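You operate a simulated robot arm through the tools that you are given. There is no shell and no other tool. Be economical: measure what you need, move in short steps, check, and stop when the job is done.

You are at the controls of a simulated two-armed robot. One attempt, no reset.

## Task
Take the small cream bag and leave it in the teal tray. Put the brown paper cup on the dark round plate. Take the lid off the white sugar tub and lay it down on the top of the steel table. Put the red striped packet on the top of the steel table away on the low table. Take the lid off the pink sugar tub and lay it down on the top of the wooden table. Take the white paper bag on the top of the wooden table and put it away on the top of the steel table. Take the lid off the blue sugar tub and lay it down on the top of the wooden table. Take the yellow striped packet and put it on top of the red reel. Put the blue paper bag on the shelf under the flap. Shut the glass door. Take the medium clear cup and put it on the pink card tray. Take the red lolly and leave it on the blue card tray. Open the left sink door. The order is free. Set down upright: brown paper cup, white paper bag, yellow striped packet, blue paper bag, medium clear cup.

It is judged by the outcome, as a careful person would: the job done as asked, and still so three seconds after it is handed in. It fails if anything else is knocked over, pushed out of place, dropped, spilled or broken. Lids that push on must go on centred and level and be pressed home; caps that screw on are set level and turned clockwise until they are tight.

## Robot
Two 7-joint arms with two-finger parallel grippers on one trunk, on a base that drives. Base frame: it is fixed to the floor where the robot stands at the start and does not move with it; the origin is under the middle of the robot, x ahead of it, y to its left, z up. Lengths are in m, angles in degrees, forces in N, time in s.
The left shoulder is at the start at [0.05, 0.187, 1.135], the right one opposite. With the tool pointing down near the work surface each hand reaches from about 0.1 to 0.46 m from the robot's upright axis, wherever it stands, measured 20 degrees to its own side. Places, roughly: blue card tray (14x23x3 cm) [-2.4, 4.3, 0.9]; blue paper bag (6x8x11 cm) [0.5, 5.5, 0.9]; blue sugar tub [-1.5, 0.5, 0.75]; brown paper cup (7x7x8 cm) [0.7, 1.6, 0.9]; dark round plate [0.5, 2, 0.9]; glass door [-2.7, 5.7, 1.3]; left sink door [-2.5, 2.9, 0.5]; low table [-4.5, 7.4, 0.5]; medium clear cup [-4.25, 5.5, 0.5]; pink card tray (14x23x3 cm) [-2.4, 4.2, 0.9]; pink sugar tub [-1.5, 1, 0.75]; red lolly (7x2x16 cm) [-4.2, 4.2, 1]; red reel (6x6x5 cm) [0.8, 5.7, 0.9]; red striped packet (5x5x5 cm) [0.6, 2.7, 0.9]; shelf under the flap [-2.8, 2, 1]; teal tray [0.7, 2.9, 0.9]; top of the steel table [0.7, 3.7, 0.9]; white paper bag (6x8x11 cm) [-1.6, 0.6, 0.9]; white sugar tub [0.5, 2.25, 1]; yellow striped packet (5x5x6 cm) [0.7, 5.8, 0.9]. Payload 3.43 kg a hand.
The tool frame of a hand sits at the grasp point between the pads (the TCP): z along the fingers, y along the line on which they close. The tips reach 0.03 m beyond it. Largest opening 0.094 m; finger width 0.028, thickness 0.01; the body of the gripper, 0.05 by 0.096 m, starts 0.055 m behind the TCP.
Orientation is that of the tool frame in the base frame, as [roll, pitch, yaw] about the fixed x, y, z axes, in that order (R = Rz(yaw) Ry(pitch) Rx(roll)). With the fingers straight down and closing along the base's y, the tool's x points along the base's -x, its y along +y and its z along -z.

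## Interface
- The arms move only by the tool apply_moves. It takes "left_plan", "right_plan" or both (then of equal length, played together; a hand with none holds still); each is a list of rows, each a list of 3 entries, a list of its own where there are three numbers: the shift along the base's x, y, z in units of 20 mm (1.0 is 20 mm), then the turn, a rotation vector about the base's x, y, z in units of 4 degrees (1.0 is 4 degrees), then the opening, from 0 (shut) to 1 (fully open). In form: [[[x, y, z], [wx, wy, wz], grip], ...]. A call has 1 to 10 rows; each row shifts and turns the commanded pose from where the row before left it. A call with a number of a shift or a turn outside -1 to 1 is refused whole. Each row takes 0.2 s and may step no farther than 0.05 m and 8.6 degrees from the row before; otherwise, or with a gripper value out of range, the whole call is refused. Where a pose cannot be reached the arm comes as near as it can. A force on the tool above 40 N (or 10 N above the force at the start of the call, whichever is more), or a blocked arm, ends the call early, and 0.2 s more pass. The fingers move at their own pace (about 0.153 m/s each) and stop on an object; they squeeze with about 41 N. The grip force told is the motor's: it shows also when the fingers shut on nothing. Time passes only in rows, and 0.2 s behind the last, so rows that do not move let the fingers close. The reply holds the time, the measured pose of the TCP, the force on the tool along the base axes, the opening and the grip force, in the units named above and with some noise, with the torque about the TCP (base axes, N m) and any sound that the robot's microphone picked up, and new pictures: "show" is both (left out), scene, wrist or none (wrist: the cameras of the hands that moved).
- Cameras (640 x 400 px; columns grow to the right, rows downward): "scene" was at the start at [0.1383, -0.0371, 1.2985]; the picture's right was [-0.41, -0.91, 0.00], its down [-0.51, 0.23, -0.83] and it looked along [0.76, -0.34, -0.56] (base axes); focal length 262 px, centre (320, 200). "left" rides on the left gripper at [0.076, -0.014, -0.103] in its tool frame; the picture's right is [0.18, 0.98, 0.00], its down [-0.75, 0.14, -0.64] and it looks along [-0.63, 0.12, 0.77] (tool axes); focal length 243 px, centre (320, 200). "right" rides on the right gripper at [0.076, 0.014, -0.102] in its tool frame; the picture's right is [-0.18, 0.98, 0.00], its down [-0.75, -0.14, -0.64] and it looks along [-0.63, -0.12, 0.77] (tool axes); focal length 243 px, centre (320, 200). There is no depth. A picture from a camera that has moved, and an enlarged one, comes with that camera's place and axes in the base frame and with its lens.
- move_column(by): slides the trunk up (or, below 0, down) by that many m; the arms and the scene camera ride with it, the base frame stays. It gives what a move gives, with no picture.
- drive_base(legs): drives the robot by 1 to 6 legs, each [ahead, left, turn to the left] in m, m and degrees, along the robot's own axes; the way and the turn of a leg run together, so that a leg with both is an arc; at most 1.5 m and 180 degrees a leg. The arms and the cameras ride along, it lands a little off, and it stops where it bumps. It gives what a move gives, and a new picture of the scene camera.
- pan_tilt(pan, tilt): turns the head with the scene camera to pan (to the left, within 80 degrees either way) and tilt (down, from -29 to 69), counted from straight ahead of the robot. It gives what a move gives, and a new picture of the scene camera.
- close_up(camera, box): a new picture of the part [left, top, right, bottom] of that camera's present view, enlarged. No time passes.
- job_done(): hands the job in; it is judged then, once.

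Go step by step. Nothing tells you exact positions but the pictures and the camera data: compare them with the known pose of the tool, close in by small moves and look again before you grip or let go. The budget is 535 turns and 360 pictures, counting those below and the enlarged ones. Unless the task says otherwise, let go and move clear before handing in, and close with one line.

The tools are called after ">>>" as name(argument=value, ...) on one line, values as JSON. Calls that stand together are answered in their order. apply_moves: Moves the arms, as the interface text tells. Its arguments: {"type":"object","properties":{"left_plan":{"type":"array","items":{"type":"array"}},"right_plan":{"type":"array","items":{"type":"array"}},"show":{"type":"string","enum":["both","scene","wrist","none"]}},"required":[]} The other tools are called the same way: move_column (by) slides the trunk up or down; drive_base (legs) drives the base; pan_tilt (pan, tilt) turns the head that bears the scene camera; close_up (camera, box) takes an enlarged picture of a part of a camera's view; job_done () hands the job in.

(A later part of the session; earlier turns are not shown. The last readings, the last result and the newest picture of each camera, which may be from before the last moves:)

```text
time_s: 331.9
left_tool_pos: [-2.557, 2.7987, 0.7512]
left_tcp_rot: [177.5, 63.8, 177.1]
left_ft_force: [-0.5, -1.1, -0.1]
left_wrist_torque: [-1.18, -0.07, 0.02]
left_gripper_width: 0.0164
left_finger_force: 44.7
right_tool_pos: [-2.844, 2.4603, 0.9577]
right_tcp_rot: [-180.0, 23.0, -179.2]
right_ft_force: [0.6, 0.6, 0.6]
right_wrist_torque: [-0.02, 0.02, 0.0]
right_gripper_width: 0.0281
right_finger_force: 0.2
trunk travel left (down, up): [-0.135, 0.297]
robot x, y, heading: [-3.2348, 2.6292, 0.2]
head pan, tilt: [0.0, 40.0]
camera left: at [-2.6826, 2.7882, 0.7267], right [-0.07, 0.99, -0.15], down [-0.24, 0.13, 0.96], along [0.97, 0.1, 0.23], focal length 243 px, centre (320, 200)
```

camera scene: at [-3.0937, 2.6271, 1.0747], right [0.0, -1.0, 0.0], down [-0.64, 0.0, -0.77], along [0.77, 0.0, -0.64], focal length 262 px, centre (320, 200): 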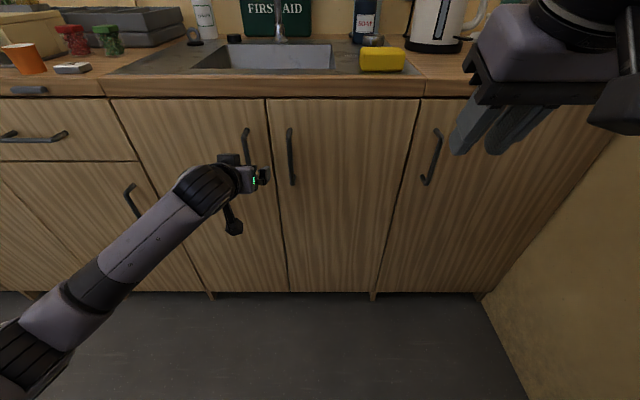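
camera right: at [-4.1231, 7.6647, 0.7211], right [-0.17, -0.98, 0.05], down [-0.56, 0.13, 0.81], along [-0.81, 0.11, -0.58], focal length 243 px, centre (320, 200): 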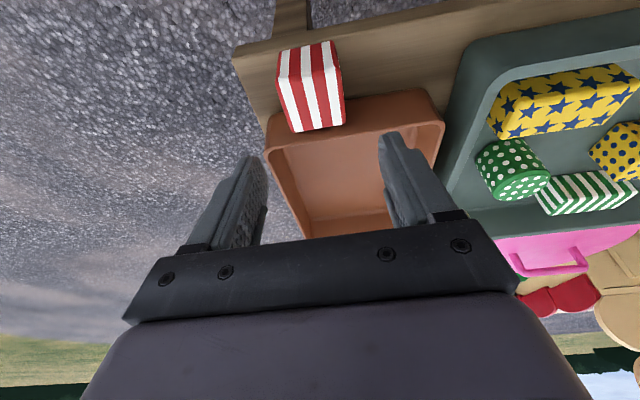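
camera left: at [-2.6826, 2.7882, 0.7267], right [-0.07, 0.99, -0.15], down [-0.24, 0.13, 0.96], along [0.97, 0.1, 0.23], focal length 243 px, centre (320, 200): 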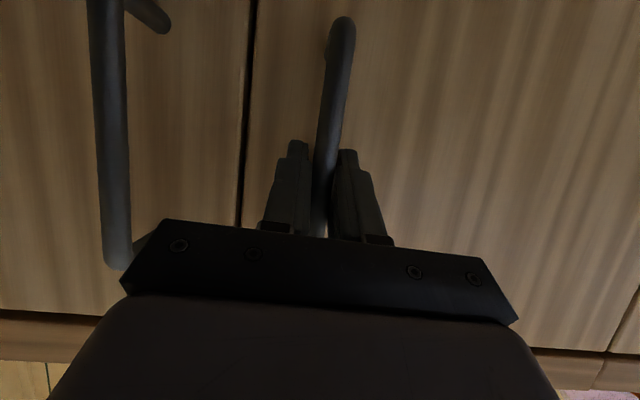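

Bar gripped. Pull the door along its hinge arc (hinge ≈(-2.50, 3.095)).

>>> apply_moves(left_plan=[[[-0.84, 0.22, 0], [0, 0, -0.6], 0], [[-0.84, 0.22, 0], [0, 0, -0.6], 0], [[-0.84, 0.22, 0], [0, 0, -0.6], 0], [[-0.79, 0.36, 0], [0, 0, -0.6], 0], [[-0.79, 0.36, 0], [0, 0, -0.6], 0], [[-0.79, 0.36, 0], [0, 0, -0.6], 0], [[-0.715, 0.49, 0], [0, 0, -0.6], 0], [[-0.715, 0.49, 0], [0, 0, -0.6], 0], [[-0.715, 0.49, 0], [0, 0, -0.6], 0]])

```text
time_s: 333.9
left_tool_pos: [-2.6999, 2.8609, 0.7503]
left_tcp_rot: [177.9, 63.7, 155.3]
left_ft_force: [-20.7, -24.9, -0.6]
left_wrist_torque: [-0.9, 0.17, 0.16]
left_gripper_width: 0.0166
left_finger_force: 45.3
right_tool_pos: [-2.8454, 2.4582, 0.9579]
right_tcp_rot: [179.9, 23.0, -179.2]
right_ft_force: [-0.4, 1.0, -0.6]
right_wrist_torque: [-0.01, 0.0, -0.02]
right_gripper_width: 0.028
right_finger_force: 0.0
trunk travel left (down, up): [-0.135, 0.297]
robot x, y, heading: [-3.2344, 2.6241, 0.1]
head pan, tilt: [0.0, 40.0]
camera scene: at [-3.095, 2.6257, 1.0749], right [0.0, -1.0, 0.0], down [-0.64, 0.0, -0.77], along [0.77, 0.0, -0.64], focal length 262 px, centre (320, 200)
camera left: at [-2.8207, 2.896, 0.727], right [0.31, 0.94, -0.15], down [-0.17, 0.21, 0.96], along [0.94, -0.27, 0.23], focal length 243 px, centre (320, 200)
```

scene: 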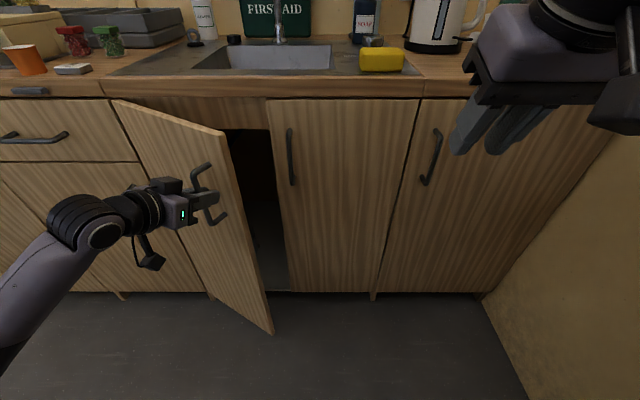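
left: 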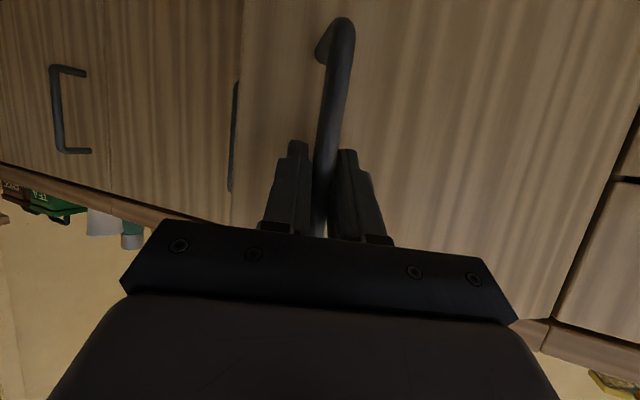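

Door is about 29° open. Refit hinge ≈(-2.51, 3.11); continue the arc.

>>> apply_moves(left_plan=[[[-0.67, 0.61, 0], [0, 0, -0.7], 0], [[-0.67, 0.61, 0], [0, 0, -0.7], 0], [[-0.67, 0.61, 0], [0, 0, -0.7], 0], [[-0.557, 0.72, 0], [0, 0, -0.7], 0], [[-0.557, 0.72, 0], [0, 0, -0.7], 0], [[-0.557, 0.72, 0], [0, 0, -0.7], 0], [[-0.423, 0.807, 0], [0, 0, -0.7], 0], [[-0.423, 0.807, 0], [0, 0, -0.7], 0], [[-0.423, 0.807, 0], [0, 0, -0.7], 0]])

```text
time_s: 335.9
left_tool_pos: [-2.7943, 2.9939, 0.7508]
left_tcp_rot: [177.1, 63.8, 130.2]
left_ft_force: [-4.2, -0.3, 1.7]
left_wrist_torque: [0.07, 1.36, 0.12]
left_gripper_width: 0.0163
left_finger_force: 45.0
right_tool_pos: [-2.8442, 2.4605, 0.9569]
right_tcp_rot: [180.0, 23.0, -179.2]
right_ft_force: [-0.9, 0.6, -0.3]
right_wrist_torque: [0.01, 0.04, -0.01]
right_gripper_width: 0.0285
right_finger_force: 0.0
trunk travel left (down, up): [-0.135, 0.297]
robot x, y, heading: [-3.2329, 2.6283, 0.1]
head pan, tilt: [0.0, 40.0]
camera scene: at [-3.0936, 2.627, 1.0747], right [0.0, -1.0, 0.0], down [-0.64, 0.0, -0.77], along [0.77, 0.0, -0.64], focal length 262 px, centre (320, 200)
camera left: at [-2.8905, 3.0775, 0.7269], right [0.67, 0.73, -0.14], down [-0.08, 0.26, 0.96], along [0.74, -0.63, 0.23], focal length 243 px, centre (320, 200)
```

scene: 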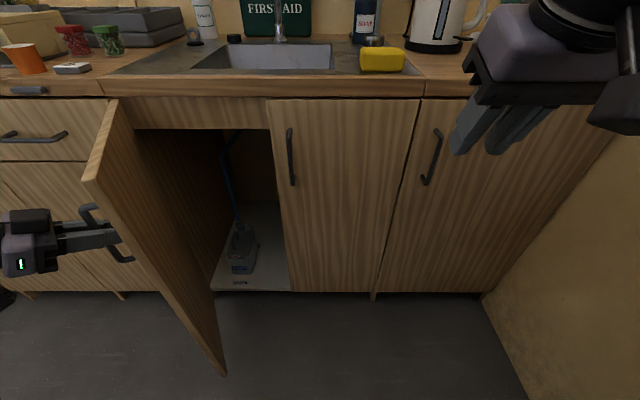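
left: 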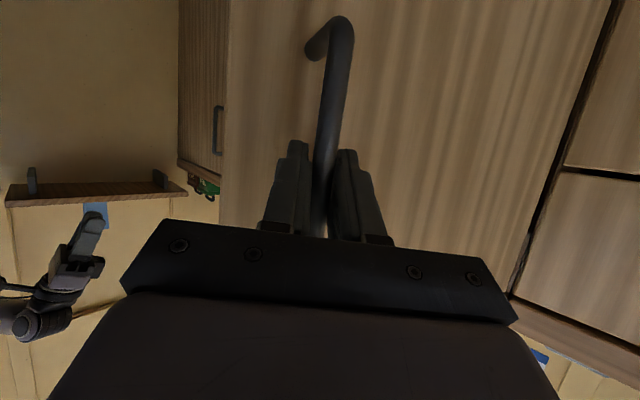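

About 60° open with low force. Continue to ~80°.

>>> apply_moves(left_plan=[[[-0.277, 0.867, 0], [0, 0, -0.6], 0], [[-0.277, 0.867, 0], [0, 0, -0.6], 0], [[-0.277, 0.867, 0], [0, 0, -0.6], 0], [[-0.12, 0.9, 0], [0, 0, -0.6], 0], [[-0.12, 0.9, 0], [0, 0, -0.6], 0], [[-0.12, 0.9, 0], [0, 0, -0.6], 0]], show="scene")

```text
time_s: 337.0
left_tool_pos: [-2.8103, 3.0716, 0.7518]
left_tcp_rot: [176.8, 64.1, 120.0]
left_ft_force: [11.5, 0.3, -1.4]
left_wrist_torque: [-0.05, 1.23, 0.07]
left_gripper_width: 0.016
left_finger_force: 45.3
right_tool_pos: [-2.8429, 2.4598, 0.957]
right_tcp_rot: [-179.9, 22.9, -179.1]
right_ft_force: [-1.4, 0.5, -0.5]
right_wrist_torque: [-0.01, 0.0, -0.01]
right_gripper_width: 0.0283
right_finger_force: 0.0
trunk travel left (down, up): [-0.135, 0.297]
robot x, y, heading: [-3.2338, 2.6275, 0.1]
head pan, tilt: [0.0, 40.0]
stopped in row 5 (left hand): the force on the tool passed its limit (the readings are from after the stop); the commanded pose is now the measured one
camera scene: at [-3.0921, 2.627, 1.0744], right [0.0, -1.0, 0.0], down [-0.64, 0.0, -0.77], along [0.77, 0.0, -0.64], focal length 262 px, centre (320, 200)
```

scene: 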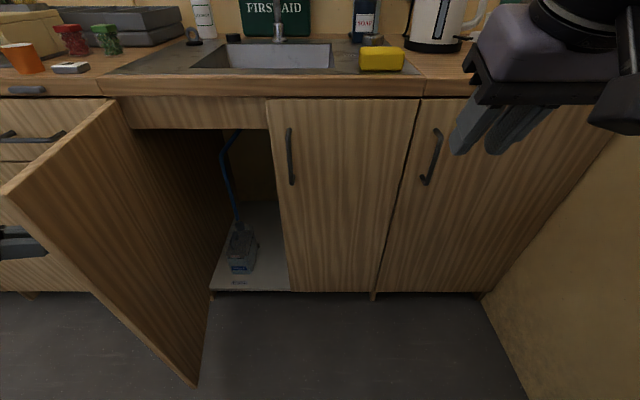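

The door is ~80° open. Release the handle and retreat away from the door (+y side).

>>> apply_moves(left_plan=[[[0, 0, 0], [0, 0, 0], 0.5], [[0, 0, 0], [0, 0, 0], 0.5], [[-0.45, 0.8, 0.15], [0, 0, 0], 0.5], [[-0.45, 0.8, 0.15], [0, 0, 0], 0.5], [[-0.45, 0.8, 0.15], [0, 0, 0], 0.5], [[-0.45, 0.8, 0.15], [0, 0, 0], 0.5], [[-0.6, 0.5, 0.5], [0, 0, 0.5], 0.5], [[-0.6, 0.5, 0.5], [0, 0, 0.5], 0.5]])

```text
time_s: 338.8
left_tool_pos: [-2.8723, 3.1542, 0.7848]
left_tcp_rot: [176.3, 64.1, 123.4]
left_ft_force: [0.4, -0.7, -0.1]
left_wrist_torque: [-0.01, 0.01, -0.02]
left_gripper_width: 0.0472
left_finger_force: 0.0
right_tool_pos: [-2.8438, 2.4595, 0.958]
right_tcp_rot: [-180.0, 23.1, -179.2]
right_ft_force: [-0.2, -0.4, 0.1]
right_wrist_torque: [-0.04, -0.01, 0.0]
right_gripper_width: 0.0282
right_finger_force: 0.0
trunk travel left (down, up): [-0.135, 0.297]
robot x, y, heading: [-3.2329, 2.6261, 0.2]
head pan, tilt: [0.0, 40.0]
camera scene: at [-3.0932, 2.6269, 1.0747], right [0.0, -1.0, 0.0], down [-0.64, 0.0, -0.77], along [0.77, 0.0, -0.64], focal length 262 px, centre (320, 200)
camera left: at [-2.9572, 3.2474, 0.7594], right [0.74, 0.65, -0.14], down [-0.06, 0.27, 0.96], along [0.67, -0.71, 0.24], focal length 243 px, centre (320, 200)
```

scene: 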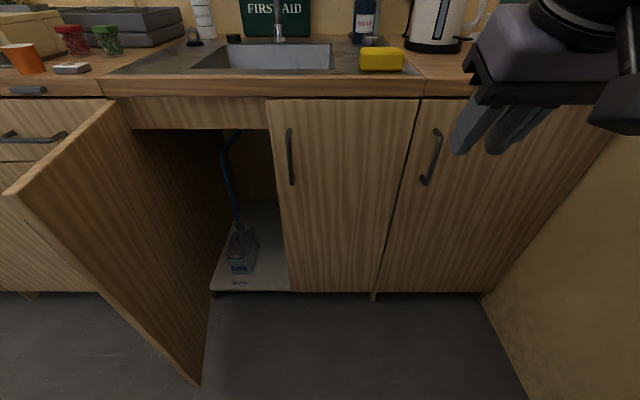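
left: 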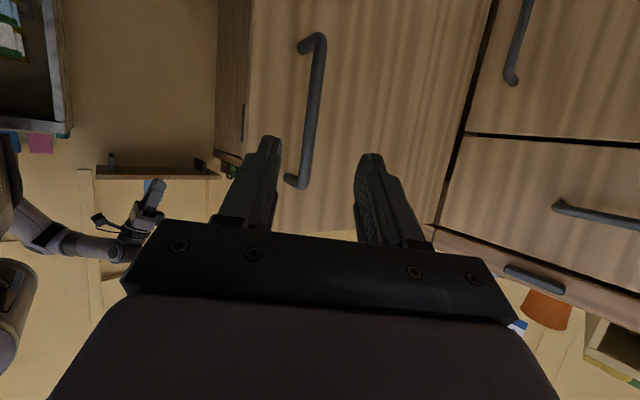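

Sink door open. Raise the trunk and restore the left hand's orientation.

>>> move_column(by=0.22)

>>> apply_moves(left_plan=[[[-0.3, 0, 1], [0, 0, 1], 1], [[-0.3, 0, 1], [0, 0, 1], 1], [[-0.3, 0, 1], [0, 0, 1], 1], [[-0.3, 0, 1], [0, 0, 1], 1], [[0, -0.5, 1], [0, 0, 1], 1], [[0, -0.5, 0], [0, 0, 1], 1], [[0, -0.5, 0], [0, 0, 1], 1], [[0, -0.5, 0], [0, 0, 1], 1], [[0, -0.5, 0], [0, 0, 1], 1], [[0, -0.5, 0], [0, 0, 1], 1]], show="none")

>>> apply_moves(left_plan=[[[0, -0.3, 0], [0, 0, 1], 1], [[0, -0.3, 0], [0, 0, 1], 1], [[0, -0.3, 0], [0, 0, 1], 1], [[0, -0.3, 0], [0, 0, 1], 1], [[0, 0, 0], [0, 1, 0], 1], [[0, 0, 0], [0, 1, 0], 1], [[0, 0, 0], [0, 1, 0], 1], [[0, 0, 0], [0, 1, 0], 1], [[0, 0, 0], [0, 1, 0], 1], [[0, 0, 0], [0, 1, 0], 1]], show="none")

```text
time_s: 341.1
left_tool_pos: [-2.8719, 3.1536, 1.0053]
left_tcp_rot: [176.3, 64.1, 123.2]
left_ft_force: [0.2, 0.4, 0.2]
left_wrist_torque: [0.01, -0.01, 0.03]
left_gripper_width: 0.0472
left_finger_force: 0.1
right_tool_pos: [-2.8422, 2.4599, 1.1764]
right_tcp_rot: [180.0, 22.9, -179.2]
right_ft_force: [0.4, -0.2, 0.0]
right_wrist_torque: [0.0, -0.01, -0.01]
right_gripper_width: 0.0281
right_finger_force: 0.0
trunk travel left (down, up): [-0.355, 0.077]
robot x, y, heading: [-3.2355, 2.6277, 0.3]
head pan, tilt: [0.0, 40.0]
```

```text
time_s: 343.3
left_tool_pos: [-2.8959, 3.0943, 1.1054]
left_tcp_rot: [176.3, 64.1, 163.4]
left_ft_force: [-0.7, -0.1, -0.1]
left_wrist_torque: [-0.01, 0.03, -0.01]
left_gripper_width: 0.094
left_finger_force: 0.0
right_tool_pos: [-2.8435, 2.4605, 1.1763]
right_tcp_rot: [-179.9, 23.0, -179.1]
right_ft_force: [0.5, -0.1, 0.7]
right_wrist_torque: [0.0, 0.01, -0.01]
right_gripper_width: 0.0284
right_finger_force: 0.1
trunk travel left (down, up): [-0.355, 0.077]
robot x, y, heading: [-3.2396, 2.6258, 0.2]
head pan, tilt: [0.0, 40.0]
```

```text
time_s: 345.5
left_tool_pos: [-2.8947, 3.0711, 1.104]
left_tcp_rot: [176.6, 40.1, 179.6]
left_ft_force: [0.3, 1.0, 0.3]
left_wrist_torque: [-0.03, -0.03, -0.03]
left_gripper_width: 0.0942
left_finger_force: 0.1
right_tool_pos: [-2.8446, 2.4596, 1.1783]
right_tcp_rot: [-180.0, 23.0, -179.2]
right_ft_force: [0.0, 0.7, 0.2]
right_wrist_torque: [-0.05, 0.02, 0.0]
right_gripper_width: 0.0281
right_finger_force: 0.0
trunk travel left (down, up): [-0.355, 0.077]
robot x, y, heading: [-3.2363, 2.6271, 0.2]
head pan, tilt: [0.0, 40.0]
```

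Drive left along the counter to y≈4.1 to view the card trays.

>>> drive_base(legs=[[-0.12, 0, 0], [0, 1.4, 0]])

>>> pan_tilt(pan=0, tilt=30)

```text
time_s: 353.4
left_tool_pos: [-2.9969, 4.4656, 1.1043]
left_tcp_rot: [176.7, 40.2, 178.6]
left_ft_force: [-0.4, -0.9, 0.3]
left_wrist_torque: [-0.01, -0.01, 0.03]
left_gripper_width: 0.094
left_finger_force: 0.1
right_tool_pos: [-2.9574, 3.8535, 1.1769]
right_tcp_rot: [180.0, 23.0, 179.8]
right_ft_force: [1.4, 1.1, 0.2]
right_wrist_torque: [-0.03, 0.01, 0.02]
right_gripper_width: 0.0282
right_finger_force: 0.0
trunk travel left (down, up): [-0.355, 0.077]
robot x, y, heading: [-3.3444, 4.0273, -0.8]
head pan, tilt: [0.0, 40.0]
camera scene: at [-3.204, 4.0256, 1.2947], right [-0.02, -1.0, 0.0], down [-0.64, 0.01, -0.77], along [0.77, -0.01, -0.64], focal length 262 px, centre (320, 200)
```

scene: 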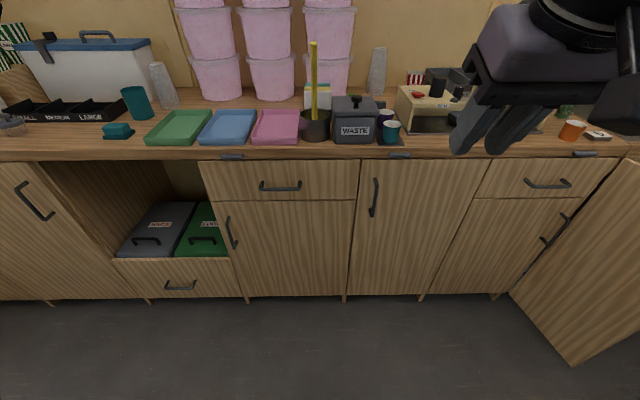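

```text
time_s: 354.1
left_tool_pos: [-2.9968, 4.4654, 1.1041]
left_tcp_rot: [176.6, 40.2, 178.6]
left_ft_force: [0.1, 1.2, 1.2]
left_wrist_torque: [-0.04, 0.02, 0.04]
left_gripper_width: 0.0943
left_finger_force: 0.1
right_tool_pos: [-2.9571, 3.8529, 1.1775]
right_tcp_rot: [180.0, 23.0, 179.6]
right_ft_force: [0.2, 0.4, -0.7]
right_wrist_torque: [0.0, 0.0, 0.0]
right_gripper_width: 0.0282
right_finger_force: 0.1
trunk travel left (down, up): [-0.355, 0.077]
robot x, y, heading: [-3.345, 4.0317, -1.0]
head pan, tilt: [0.0, 30.0]
camera scene: at [-3.1985, 4.0253, 1.31], right [-0.02, -1.0, 0.0], down [-0.5, 0.01, -0.87], along [0.87, -0.01, -0.5], focal length 262 px, centre (320, 200)
```

scene: 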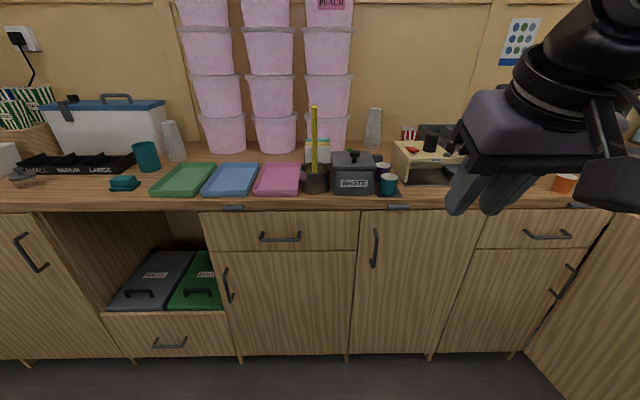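

Card trays: pink ≈(-2.34, 4.16), blue ≈(-2.334, 4.33). Now turn around to find the red lolly on the other counter.

>>> drive_base(legs=[[0, 0, 90], [0, 0, 90]])

>>> close_up(camera="scene", box=[100, 80, 540, 320])

```text
time_s: 362.1
left_tool_pos: [-3.6956, 3.5924, 1.105]
left_tcp_rot: [176.6, 40.1, -1.5]
left_ft_force: [-0.2, 0.3, 0.3]
left_wrist_torque: [-0.01, -0.02, 0.02]
left_gripper_width: 0.0939
left_finger_force: 0.0
right_tool_pos: [-3.7353, 4.2047, 1.1772]
right_tcp_rot: [180.0, 23.0, -0.3]
right_ft_force: [0.3, -0.5, -0.1]
right_wrist_torque: [-0.02, 0.0, -0.03]
right_gripper_width: 0.028
right_finger_force: 0.1
trunk travel left (down, up): [-0.355, 0.077]
robot x, y, heading: [-3.3452, 4.0286, 178.8]
head pan, tilt: [0.0, 30.0]
camera scene: at [-3.4962, 4.03, 1.31], right [0.02, 1.0, 0.0], down [0.5, -0.01, -0.87], along [-0.87, 0.01, -0.5], focal length 262 px, centre (320, 200)
```

scene: 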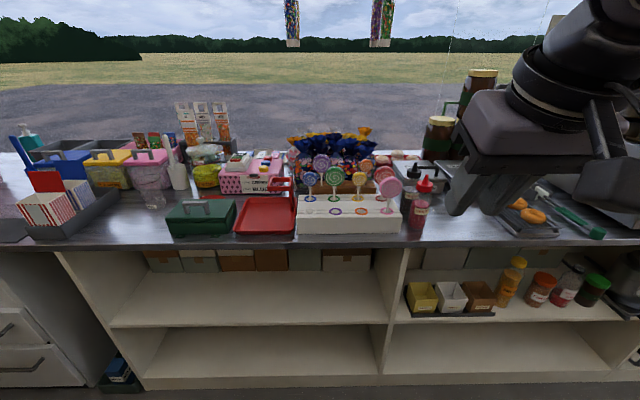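

```text
1.45 times, centred on (320, 200) of scene
camera zoom: at [-3.4962, 4.03, 1.31], right [0.02, 1.0, 0.0], down [0.5, -0.01, -0.87], along [-0.87, 0.01, -0.5], focal length 381 px, centre (320, 200)
```

zoom: 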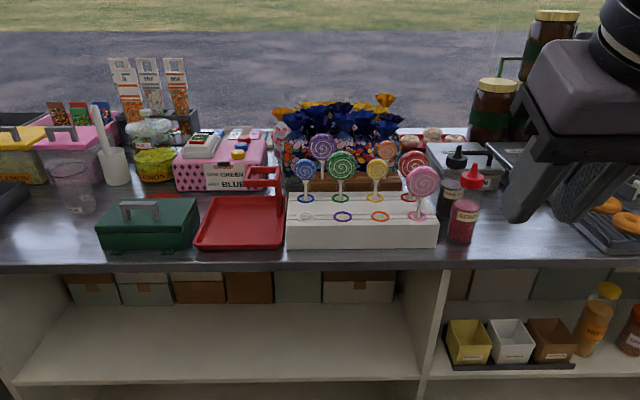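

>>> close_up(camera="scene", box=[285, 140, 445, 240])

```text
4.00 times, centred on (365, 190) of scene
camera zoom: at [-3.4962, 4.03, 1.31], right [0.02, 1.0, 0.0], down [0.5, -0.01, -0.87], along [-0.87, 0.01, -0.5], focal length 1048 px, centre (140, 240)
```

zoom: 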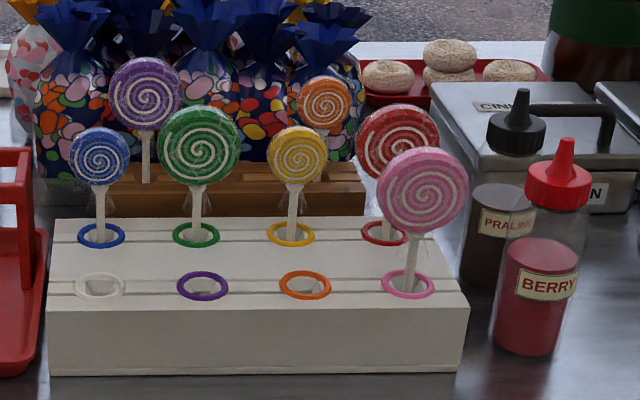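

The red lolly is in the back row of the white stand (right end), at about (-4.2, 4.228), head centre z≈0.99, just behind the pink one. Tuck the left hand back/up, set the right hand vertical and drive closer.

>>> apply_moves(left_plan=[[[0.5, 0, 1], [0, 0, 0], 1], [[0.5, 0, 1], [0, 0, 0], 1], [[0.5, 0, 1], [0, 0, 0], 1], [[0.5, 0, 1], [0, 0, 0], 1], [[0, 0, 1], [0, 0, 0], 1], [[0, 0, 1], [0, 0, 0], 1]], right_plan=[[[0, 0, 0.5], [0, -1, 0], 1], [[0, 0, 0.5], [0, -1, 0], 1], [[0, 0, 0.5], [0, -1, 0], 1], [[0, 0, 0.5], [0, -1, 0], 1], [[0, 0, 0.5], [0, -1, 0], 1], [[0, 0, 0.5], [0, -0.75, 0], 1]], show="none")

>>> drive_base(legs=[[0.37, -0.02, 1.2]])

```text
time_s: 363.5
left_tool_pos: [-3.6554, 3.5923, 1.2264]
left_tcp_rot: [176.6, 40.2, -1.5]
left_ft_force: [0.1, 0.0, 0.1]
left_wrist_torque: [-0.01, 0.01, 0.02]
left_gripper_width: 0.0941
left_finger_force: 0.1
right_tool_pos: [-3.7322, 4.2109, 1.2352]
right_tcp_rot: [180.0, -0.1, -0.3]
right_ft_force: [0.1, 0.4, -0.4]
right_wrist_torque: [-0.03, 0.0, -0.01]
right_gripper_width: 0.094
right_finger_force: 0.1
right hand out of reach, approached as far as the arm can: row 6
trunk travel left (down, up): [-0.355, 0.077]
robot x, y, heading: [-3.3528, 4.0286, 179.2]
head pan, tilt: [0.0, 30.0]
```

```text
time_s: 365.9
left_tool_pos: [-4.0176, 3.6065, 1.2251]
left_tcp_rot: [176.6, 40.2, -0.1]
left_ft_force: [0.0, -0.8, -0.4]
left_wrist_torque: [-0.01, -0.03, 0.02]
left_gripper_width: 0.094
left_finger_force: 0.1
right_tool_pos: [-4.109, 4.222, 1.2342]
right_tcp_rot: [179.9, -0.1, 1.0]
right_ft_force: [-0.3, -0.5, 0.5]
right_wrist_torque: [-0.01, -0.02, 0.02]
right_gripper_width: 0.094
right_finger_force: 0.0
trunk travel left (down, up): [-0.355, 0.077]
robot x, y, heading: [-3.7212, 4.0498, -179.7]
head pan, tilt: [0.0, 30.0]
camera scene: at [-3.8691, 4.048, 1.3099], right [-0.01, 1.0, 0.0], down [0.5, 0.0, -0.87], along [-0.87, -0.01, -0.5], focal length 262 px, centre (320, 200)
```

scene: 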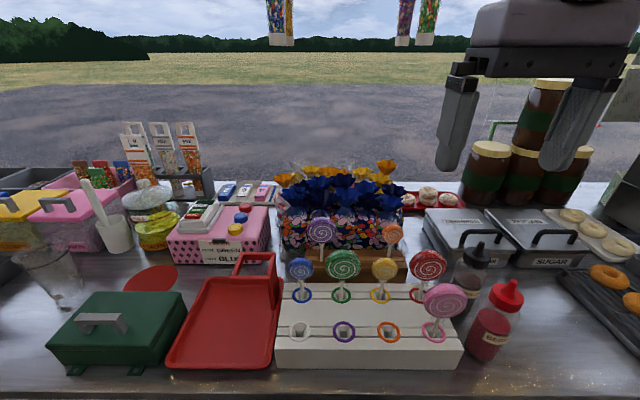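

Triangulated: red head (-4.222, 4.235, 0.977), pink at x≈-4.144, yellow only ~1 cm to the side. Bring the right hand above it and look closely.

>>> apply_moves(right_plan=[[[-1, 0.1, -1], [0, 0, 0], 0.85], [[-1, 0.1, -1], [0, 0, 0], 0.85], [[-1, 0.1, -1], [0, 0, 0], 0.85], [[-1, 0.1, -1], [0, 0, 0], 0.85], [[-1, 0.1, -1], [0, 0, 0], 0.85], [[-0.3, 0, -0.8], [0, 0, 0], 0.85]])

```text
time_s: 367.3
left_tool_pos: [-4.0173, 3.6074, 1.2244]
left_tcp_rot: [176.5, 40.2, 0.0]
left_ft_force: [-0.3, -0.7, 0.0]
left_wrist_torque: [0.02, -0.02, -0.02]
left_gripper_width: 0.094
left_finger_force: 0.0
right_tool_pos: [-4.206, 4.2499, 1.1252]
right_tcp_rot: [-180.0, 0.1, 1.0]
right_ft_force: [0.6, 0.3, -1.0]
right_wrist_torque: [-0.01, 0.03, -0.01]
right_gripper_width: 0.0798
right_finger_force: 0.1
right hand out of reach, approached as far as the arm can: row 2, 3, 4, 5
trunk travel left (down, up): [-0.355, 0.077]
robot x, y, heading: [-3.7191, 4.0533, -179.6]
head pan, tilt: [0.0, 30.0]
camera scene: at [-3.8685, 4.0478, 1.31], right [-0.01, 1.0, 0.0], down [0.5, 0.0, -0.87], along [-0.87, -0.01, -0.5], focal length 262 px, centre (320, 200)
camera right: at [-4.1308, 4.2375, 1.2268], right [-0.17, -0.99, 0.0], down [-0.75, 0.13, 0.64], along [-0.63, 0.11, -0.77], focal length 243 px, centre (320, 200)
```

scene: 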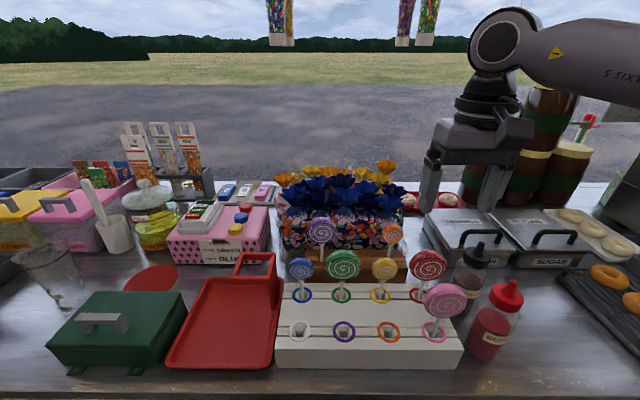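
right: 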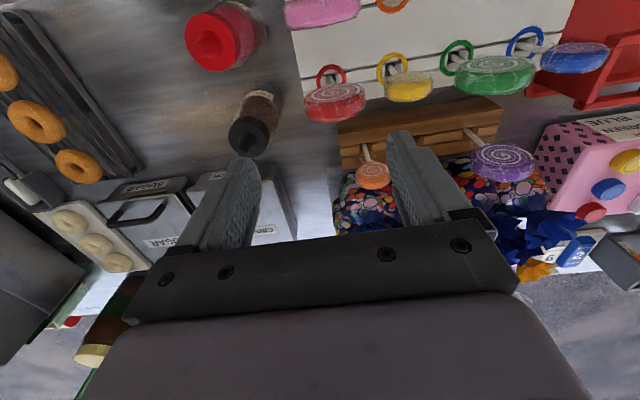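

Gaps are ~2 cm, so closing along y with a 70 mm opening works. The arm is at its inner limit, so shift the base left (−y) 8 cm first.

>>> drive_base(legs=[[0, 0.08, 0]])

>>> apply_moves(right_plan=[[[0, 1, 0], [0, 0, 0], 0.74], [[0, 1, 0], [0, 0, 0], 0.74], [[-0.2, 1, 0], [0, 0, 0], 0.74], [[-0.2, 0.4, -0.5], [0, 0, 0], 0.74], [[0, 0, -1], [0, 0, 0], 0.74]])

```text
time_s: 368.4
left_tool_pos: [-4.0169, 3.5261, 1.2239]
left_tcp_rot: [176.7, 40.2, -0.1]
left_ft_force: [0.8, -0.4, -0.1]
left_wrist_torque: [-0.01, -0.01, 0.0]
left_gripper_width: 0.0938
left_finger_force: 0.1
right_tool_pos: [-4.206, 4.1701, 1.1246]
right_tcp_rot: [-179.9, -0.2, 0.9]
right_ft_force: [-0.5, -0.4, 0.5]
right_wrist_torque: [0.02, 0.0, 0.01]
right_gripper_width: 0.0796
right_finger_force: 0.0
trunk travel left (down, up): [-0.355, 0.077]
robot x, y, heading: [-3.7148, 3.9702, -179.4]
head pan, tilt: [0.0, 30.0]
camera scene: at [-3.868, 3.9674, 1.31], right [-0.01, 1.0, 0.0], down [0.5, 0.0, -0.87], along [-0.87, -0.01, -0.5], focal length 262 px, centre (320, 200)
```

scene: 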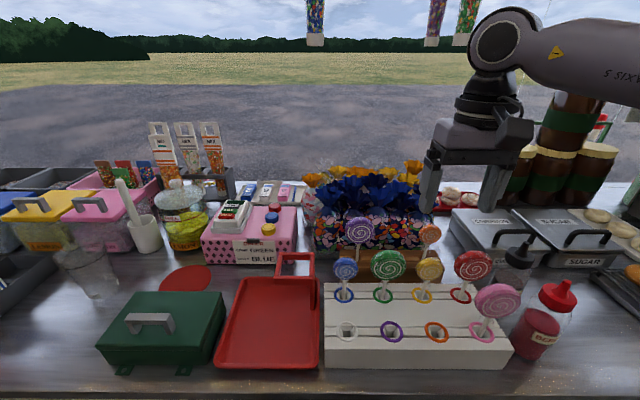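

```text
time_s: 369.6
left_tool_pos: [-4.016, 3.5267, 1.2263]
left_tcp_rot: [176.6, 40.2, -0.2]
left_ft_force: [0.5, 0.0, 0.8]
left_wrist_torque: [-0.01, 0.01, 0.04]
left_gripper_width: 0.094
left_finger_force: 0.1
right_tool_pos: [-4.2137, 4.2403, 1.0939]
right_tcp_rot: [179.9, 0.2, 0.9]
right_ft_force: [0.2, 0.2, -0.3]
right_wrist_torque: [0.0, 0.0, -0.04]
right_gripper_width: 0.0694
right_finger_force: 0.0
trunk travel left (down, up): [-0.355, 0.077]
robot x, y, heading: [-3.7169, 3.9707, -179.8]
head pan, tilt: [0.0, 30.0]
camera scene: at [-3.8681, 3.9683, 1.31], right [-0.01, 1.0, 0.0], down [0.5, 0.0, -0.87], along [-0.87, -0.01, -0.5], focal length 262 px, centre (320, 200)
camera right: at [-4.1383, 4.2264, 1.1969], right [-0.17, -0.99, 0.0], down [-0.76, 0.13, 0.64], along [-0.63, 0.11, -0.77], focal length 243 px, centre (320, 200)
```

scene: 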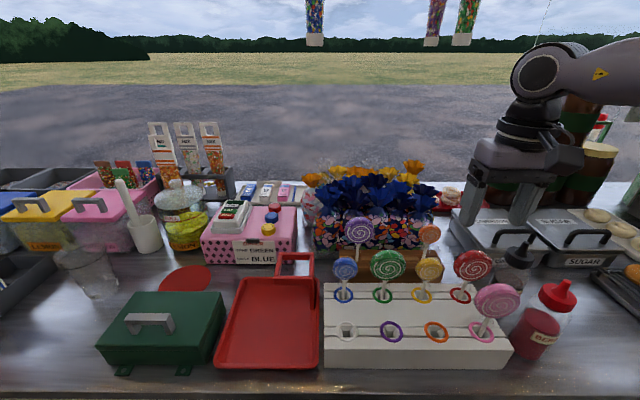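
right: 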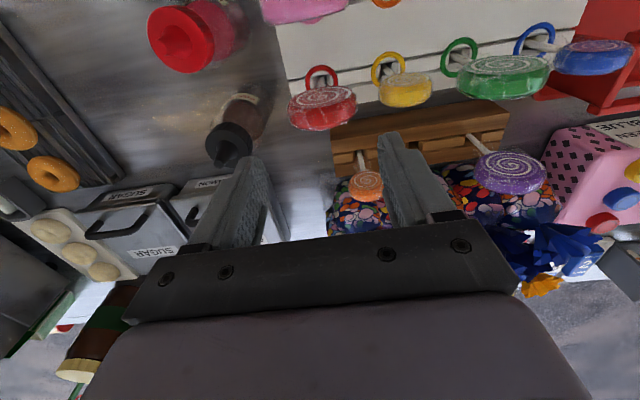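

>>> apply_moves(right_plan=[[[0.1, -0.18, -1], [0, 0, 0], 0.74], [[0, 0, -1], [0, 0, 0], 0.74], [[0, 0, -0.7], [0, 0, 0], 0.74]], show="wrist")

```text
time_s: 370.4
left_tool_pos: [-4.017, 3.5266, 1.2246]
left_tcp_rot: [176.6, 40.2, -0.2]
left_ft_force: [-0.3, -0.7, 0.3]
left_wrist_torque: [-0.01, 0.02, 0.02]
left_gripper_width: 0.094
left_finger_force: 0.1
right_tool_pos: [-4.2104, 4.2341, 1.0413]
right_tcp_rot: [180.0, 0.1, 1.0]
right_ft_force: [-0.1, -0.1, 0.0]
right_wrist_torque: [0.02, 0.01, 0.01]
right_gripper_width: 0.0699
right_finger_force: 0.0
trunk travel left (down, up): [-0.355, 0.077]
robot x, y, heading: [-3.7132, 3.9685, -179.7]
head pan, tilt: [0.0, 30.0]
camera right: at [-4.1354, 4.223, 1.1426], right [-0.17, -0.99, 0.0], down [-0.76, 0.13, 0.64], along [-0.63, 0.11, -0.77], focal length 243 px, centre (320, 200)
```

right: 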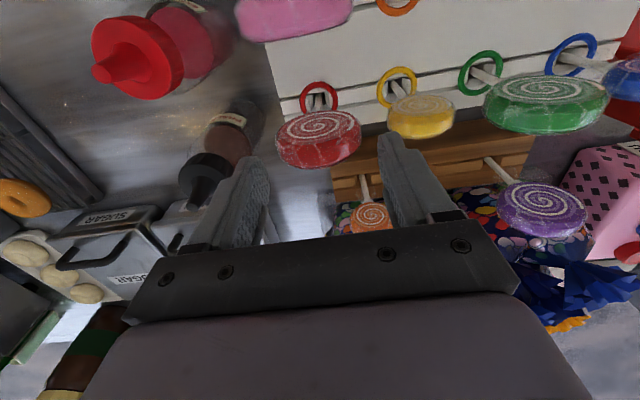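

>>> apply_moves(right_plan=[[[0, 0.17, -0.7], [0, 0, 0], 0.74], [[0, 0, -0.7], [0, 0, 0], 0.74], [[0, 0, -0.7], [0, 0, 0], 0.74]], show="wrist")

```text
time_s: 371.2
left_tool_pos: [-4.0163, 3.527, 1.2246]
left_tcp_rot: [176.6, 40.3, -0.1]
left_ft_force: [0.4, 0.0, 0.6]
left_wrist_torque: [-0.02, 0.01, -0.04]
left_gripper_width: 0.0939
left_finger_force: 0.0
right_tool_pos: [-4.2117, 4.2381, 0.9984]
right_tcp_rot: [-180.0, 0.0, 0.9]
right_ft_force: [0.0, -0.1, 0.1]
right_wrist_torque: [-0.01, 0.05, 0.0]
right_gripper_width: 0.0696
right_finger_force: 0.0
trunk travel left (down, up): [-0.355, 0.077]
robot x, y, heading: [-3.7209, 3.9725, -179.5]
head pan, tilt: [0.0, 30.0]
camera right: at [-4.1361, 4.226, 1.101], right [-0.17, -0.99, 0.0], down [-0.76, 0.13, 0.64], along [-0.63, 0.11, -0.77], focal length 243 px, centre (320, 200)
```

right: 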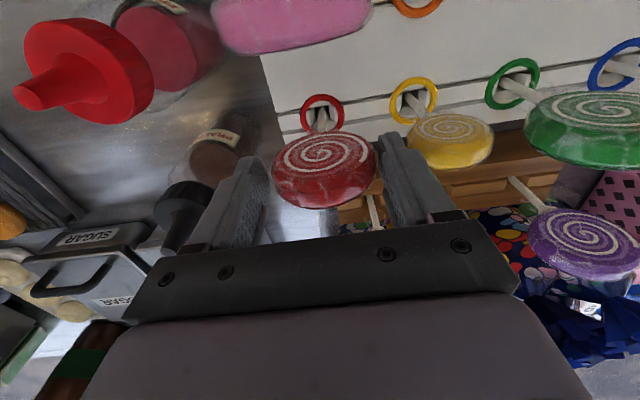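

Fingers straddle the red disc cleanly. Close and check.

>>> apply_moves(right_plan=[[[0, 0, 0], [0, 0, 0], 0.4], [[0, 0, 0], [0, 0, 0], 0.4], [[0, 0, 0], [0, 0, 0], 0.4]], show="wrist")

```text
time_s: 372.0
left_tool_pos: [-4.0168, 3.5274, 1.2241]
left_tcp_rot: [176.6, 40.2, -0.2]
left_ft_force: [-0.8, -0.7, 0.0]
left_wrist_torque: [0.0, 0.01, -0.01]
left_gripper_width: 0.094
left_finger_force: 0.1
right_tool_pos: [-4.2118, 4.2383, 0.999]
right_tcp_rot: [-180.0, 0.0, 1.0]
right_ft_force: [0.1, 0.5, 0.0]
right_wrist_torque: [0.03, -0.02, -0.02]
right_gripper_width: 0.059
right_finger_force: 40.6
trunk travel left (down, up): [-0.355, 0.077]
robot x, y, heading: [-3.7179, 3.9729, -179.4]
head pan, tilt: [0.0, 30.0]
camera right: at [-4.1361, 4.2261, 1.1012], right [-0.17, -0.99, 0.0], down [-0.76, 0.13, 0.64], along [-0.63, 0.11, -0.77], focal length 243 px, centre (320, 200)
```

right: 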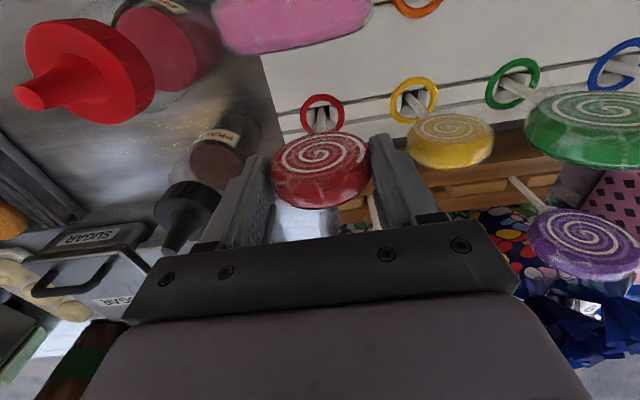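

Gripped (59 mm). Lift straight up.

>>> apply_moves(right_plan=[[[0, 0, 0.5], [0, 0, 0], 0.4], [[0, 0, 1], [0, 0, 0], 0.4], [[0, 0, 1], [0, 0, 0], 0.4], [[0, 0, 1], [0, 0, 0], 0.4], [[0, 0, 1], [0, 0, 0], 0.4], [[0, 0, 1], [0, 0, 0], 0.4], [[0, 0, 1], [0, 0, 0], 0.4], [[0, 0, 1], [0, 0, 0], 0.4], [[0, 0, 1], [0, 0, 0], 0.4]])

```text
time_s: 374.0
left_tool_pos: [-4.0157, 3.5281, 1.2244]
left_tcp_rot: [176.6, 40.3, -0.3]
left_ft_force: [-0.4, 0.2, 0.8]
left_wrist_torque: [0.02, -0.01, 0.01]
left_gripper_width: 0.0938
left_finger_force: 0.1
right_tool_pos: [-4.2128, 4.2386, 1.1686]
right_tcp_rot: [-180.0, 0.2, 1.1]
right_ft_force: [0.3, -0.5, 0.9]
right_wrist_torque: [0.02, -0.01, -0.04]
right_gripper_width: 0.0592
right_finger_force: 40.8
trunk travel left (down, up): [-0.355, 0.077]
robot x, y, heading: [-3.7192, 3.9666, -179.4]
head pan, tilt: [0.0, 30.0]
camera scene: at [-3.868, 3.9682, 1.31], right [-0.01, 1.0, 0.0], down [0.5, 0.0, -0.87], along [-0.87, -0.01, -0.5], focal length 262 px, centre (320, 200)
camera right: at [-4.1364, 4.2253, 1.2711], right [-0.17, -0.99, 0.0], down [-0.76, 0.13, 0.64], along [-0.63, 0.11, -0.77], focal length 243 px, centre (320, 200)
```

scene: 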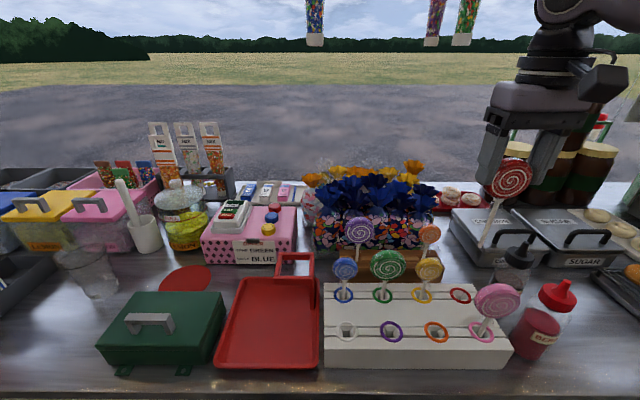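
right: 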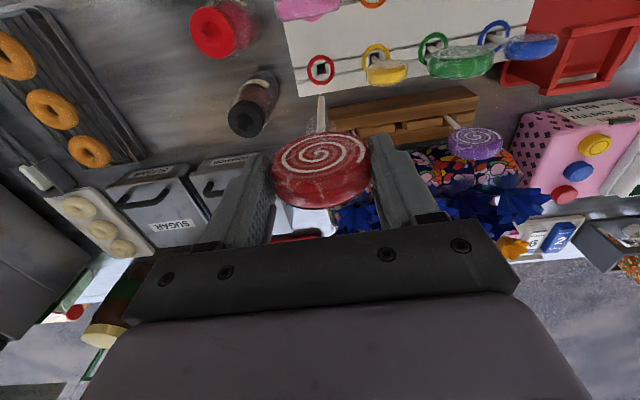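

Lolly is free. Raise a bit more, back away, and turn to the card trays.

>>> apply_moves(right_plan=[[[0.2, 0, 1], [0, 0, 0], 0.4], [[0.2, 0, 1], [0, 0, 0], 0.4], [[0.2, 0, 0.8], [0, 0, 0], 0.4]], show="none")

>>> drive_base(legs=[[-0.42, 0, 0], [0, 0, 90], [0, 0, 90]])

```text
time_s: 374.8
left_tool_pos: [-4.0175, 3.5269, 1.2246]
left_tcp_rot: [176.6, 40.3, -0.1]
left_ft_force: [0.0, -0.9, 0.1]
left_wrist_torque: [0.01, 0.0, 0.01]
left_gripper_width: 0.0941
left_finger_force: 0.0
right_tool_pos: [-4.2004, 4.2387, 1.2243]
right_tcp_rot: [-179.9, 0.0, 0.9]
right_ft_force: [-0.7, -0.6, -1.2]
right_wrist_torque: [0.01, 0.0, 0.0]
right_gripper_width: 0.0594
right_finger_force: 40.4
trunk travel left (down, up): [-0.355, 0.077]
robot x, y, heading: [-3.717, 3.97, -179.5]
head pan, tilt: [0.0, 30.0]
```

```text
time_s: 385.0
left_tool_pos: [-3.0023, 4.4173, 1.2249]
left_tcp_rot: [176.6, 40.2, 179.9]
left_ft_force: [0.3, -0.6, -0.5]
left_wrist_torque: [0.01, 0.0, 0.02]
left_gripper_width: 0.0943
left_finger_force: 0.0
right_tool_pos: [-2.8173, 3.7074, 1.2251]
right_tcp_rot: [179.9, 0.0, -178.9]
right_ft_force: [-0.2, -0.7, -1.0]
right_wrist_torque: [-0.01, 0.0, 0.0]
right_gripper_width: 0.0591
right_finger_force: 41.3
trunk travel left (down, up): [-0.355, 0.077]
robot x, y, heading: [-3.3005, 3.9686, 0.5]
head pan, tilt: [0.0, 30.0]
camera scene: at [-3.1518, 3.9737, 1.31], right [0.01, -1.0, 0.0], down [-0.5, 0.0, -0.87], along [0.87, 0.01, -0.5], focal length 262 px, centre (320, 200)
```

scene: 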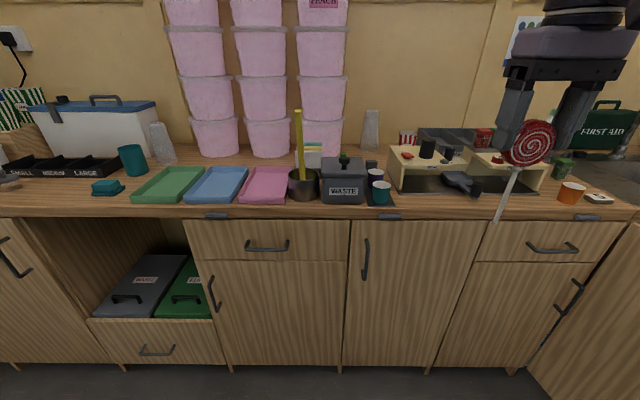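

Counter z≈0.925; blue tray centre ≈(-2.39, 4.309), x from -2.51 to -2.27. Drive left first, then forward, keeping clear of the yellow-stick pot.

>>> drive_base(legs=[[0, 0.53, 0], [0.42, 0, 0]])

>>> pan_tilt(pan=-15, tilt=45)

```text
time_s: 390.2
left_tool_pos: [-2.5968, 4.9589, 1.2236]
left_tcp_rot: [176.6, 40.2, -179.7]
left_ft_force: [-0.1, 0.0, 0.3]
left_wrist_torque: [-0.02, -0.01, -0.03]
left_gripper_width: 0.0943
left_finger_force: 0.1
right_tool_pos: [-2.4083, 4.2481, 1.2247]
right_tcp_rot: [-180.0, 0.1, -178.6]
right_ft_force: [0.2, 0.7, -0.3]
right_wrist_torque: [0.01, 0.04, 0.02]
right_gripper_width: 0.0591
right_finger_force: 40.9
trunk travel left (down, up): [-0.355, 0.077]
robot x, y, heading: [-2.8912, 4.5122, 0.8]
head pan, tilt: [0.0, 30.0]
camera scene: at [-2.7448, 4.5141, 1.3099], right [0.01, -1.0, 0.0], down [-0.5, -0.01, -0.87], along [0.87, 0.01, -0.5], focal length 262 px, centre (320, 200)
```

scene: 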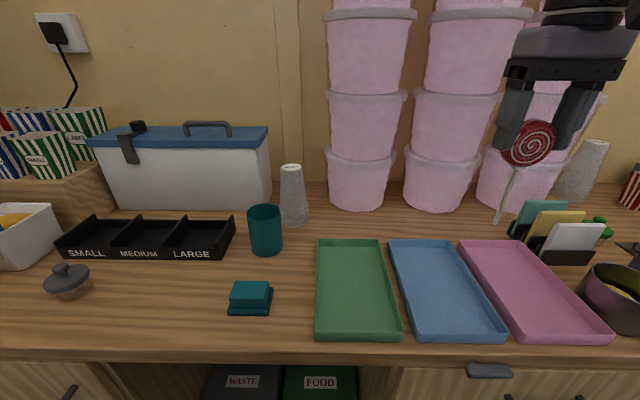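

```text
time_s: 391.0
left_tool_pos: [-2.5975, 4.9577, 1.2247]
left_tcp_rot: [176.5, 40.2, -179.9]
left_ft_force: [0.5, 0.3, -1.0]
left_wrist_torque: [-0.01, 0.01, -0.01]
left_gripper_width: 0.094
left_finger_force: 0.1
right_tool_pos: [-2.4101, 4.2486, 1.2236]
right_tcp_rot: [180.0, 0.1, -178.7]
right_ft_force: [0.7, -0.2, 0.1]
right_wrist_torque: [0.02, -0.01, -0.02]
right_gripper_width: 0.059
right_finger_force: 41.3
trunk travel left (down, up): [-0.355, 0.077]
robot x, y, heading: [-2.8938, 4.5127, 0.7]
head pan, tilt: [-15.0, 45.0]
camera scene: at [-2.7567, 4.493, 1.2874], right [-0.24, -0.97, 0.0], down [-0.69, 0.17, -0.71], along [0.69, -0.17, -0.71], focal length 262 px, centre (320, 200)
```

scene: 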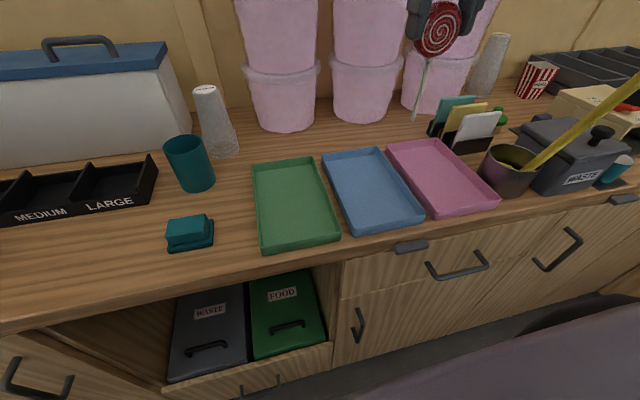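

Blue tray centre line ≈y 4.309. Move the right hand over, tilting 40° so the stick points forward-down.

>>> apply_moves(right_plan=[[[-0.3, 0.3, -0.6], [0, -1, 0], 0.4], [[-0.3, 0.3, -0.6], [0, -1, 0], 0.4], [[-0.3, 0.3, -0.6], [0, -1, 0], 0.4], [[-0.3, 0.3, -0.6], [0, -1, 0], 0.4], [[-0.3, 0.3, -0.6], [0, -1, 0], 0.4], [[-0.3, 0.3, -0.6], [0, -1, 0], 0.4], [[-0.3, 0.3, -0.6], [0, -1, 0], 0.4], [[-0.3, 0.3, -0.6], [0, -1, 0], 0.4], [[-0.3, 0.3, -0.6], [0, -1, 0], 0.4], [[-0.3, 0.3, -0.6], [0, -1, 0], 0.4]])

```text
time_s: 393.2
left_tool_pos: [-2.5979, 4.9595, 1.2266]
left_tcp_rot: [176.5, 40.2, -179.7]
left_ft_force: [0.2, 0.5, -0.2]
left_wrist_torque: [0.0, 0.0, 0.02]
left_gripper_width: 0.094
left_finger_force: 0.1
right_tool_pos: [-2.4713, 4.3093, 1.1043]
right_tcp_rot: [-178.9, 40.1, -178.3]
right_ft_force: [0.7, 0.9, 0.0]
right_wrist_torque: [-0.02, 0.01, 0.0]
right_gripper_width: 0.0592
right_finger_force: 40.9
trunk travel left (down, up): [-0.355, 0.077]
robot x, y, heading: [-2.8907, 4.5147, 0.8]
head pan, tilt: [-15.0, 45.0]
camera scene: at [-2.7569, 4.4931, 1.2874], right [-0.24, -0.97, 0.0], down [-0.69, 0.17, -0.71], along [0.69, -0.17, -0.71], focal length 262 px, centre (320, 200)
camera right: at [-2.5957, 4.3221, 1.1331], right [0.12, 0.99, 0.1], down [0.16, -0.12, 0.98], along [0.98, -0.1, -0.18], focal length 243 px, centre (320, 200)
```

scene: 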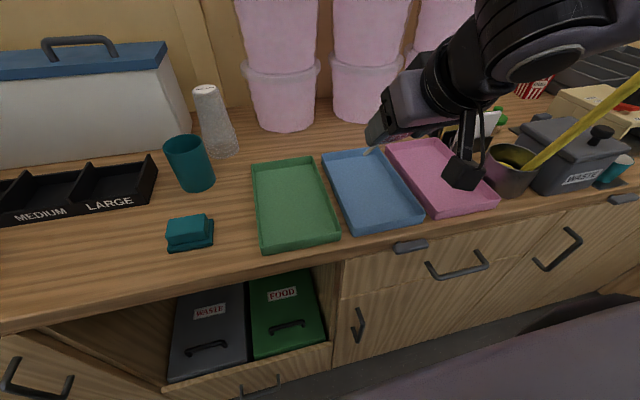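
right: 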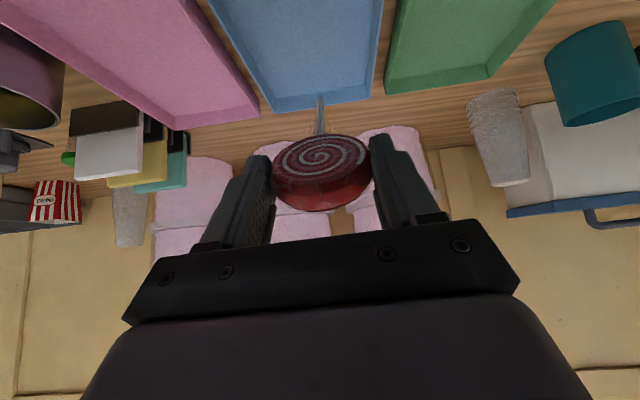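

>>> apply_moves(right_plan=[[[0, 0, -1], [0, 0, 0], 0.4], [[0, 0, -1], [0, 0, 0], 0.4], [[0, 0, -0.5], [0, 0, 0], 0.4], [[-0.1, 0, -0.5], [0, 0, 0], 0.4], [[-0.1, 0, -0.5], [0, 0, 0], 0.4]])

```text
time_s: 394.4
left_tool_pos: [-2.5995, 4.9583, 1.2259]
left_tcp_rot: [176.6, 40.3, -179.7]
left_ft_force: [0.0, 0.4, 0.0]
left_wrist_torque: [-0.02, -0.02, 0.03]
left_gripper_width: 0.094
left_finger_force: 0.0
right_tool_pos: [-2.4728, 4.3085, 1.0364]
right_tcp_rot: [-178.7, 40.6, -178.1]
right_ft_force: [-0.9, -0.4, 13.1]
right_wrist_torque: [-0.08, -1.19, -0.05]
right_gripper_width: 0.0596
right_finger_force: 41.7
trunk travel left (down, up): [-0.355, 0.077]
robot x, y, heading: [-2.8924, 4.5176, 1.0]
head pan, tilt: [-15.0, 45.0]
camera scene: at [-2.7582, 4.4933, 1.2879], right [-0.24, -0.97, 0.0], down [-0.68, 0.17, -0.71], along [0.69, -0.17, -0.71], focal length 262 px, centre (320, 200)
camera right: at [-2.5986, 4.322, 1.0653], right [0.12, 0.99, 0.1], down [0.16, -0.12, 0.98], along [0.98, -0.1, -0.17], focal length 243 px, centre (320, 200)
```

scene: 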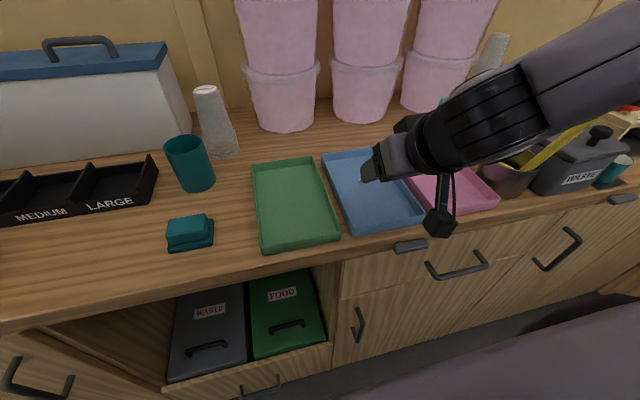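
right: 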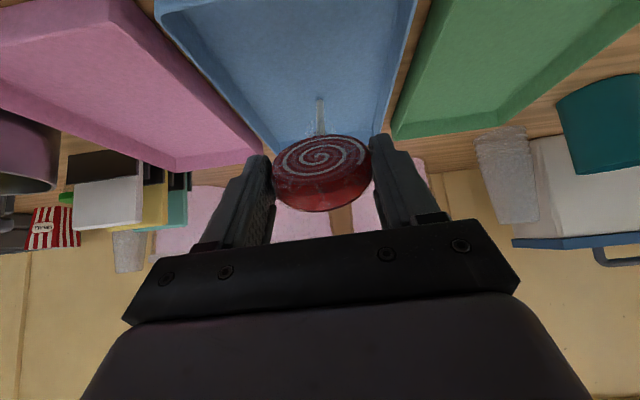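

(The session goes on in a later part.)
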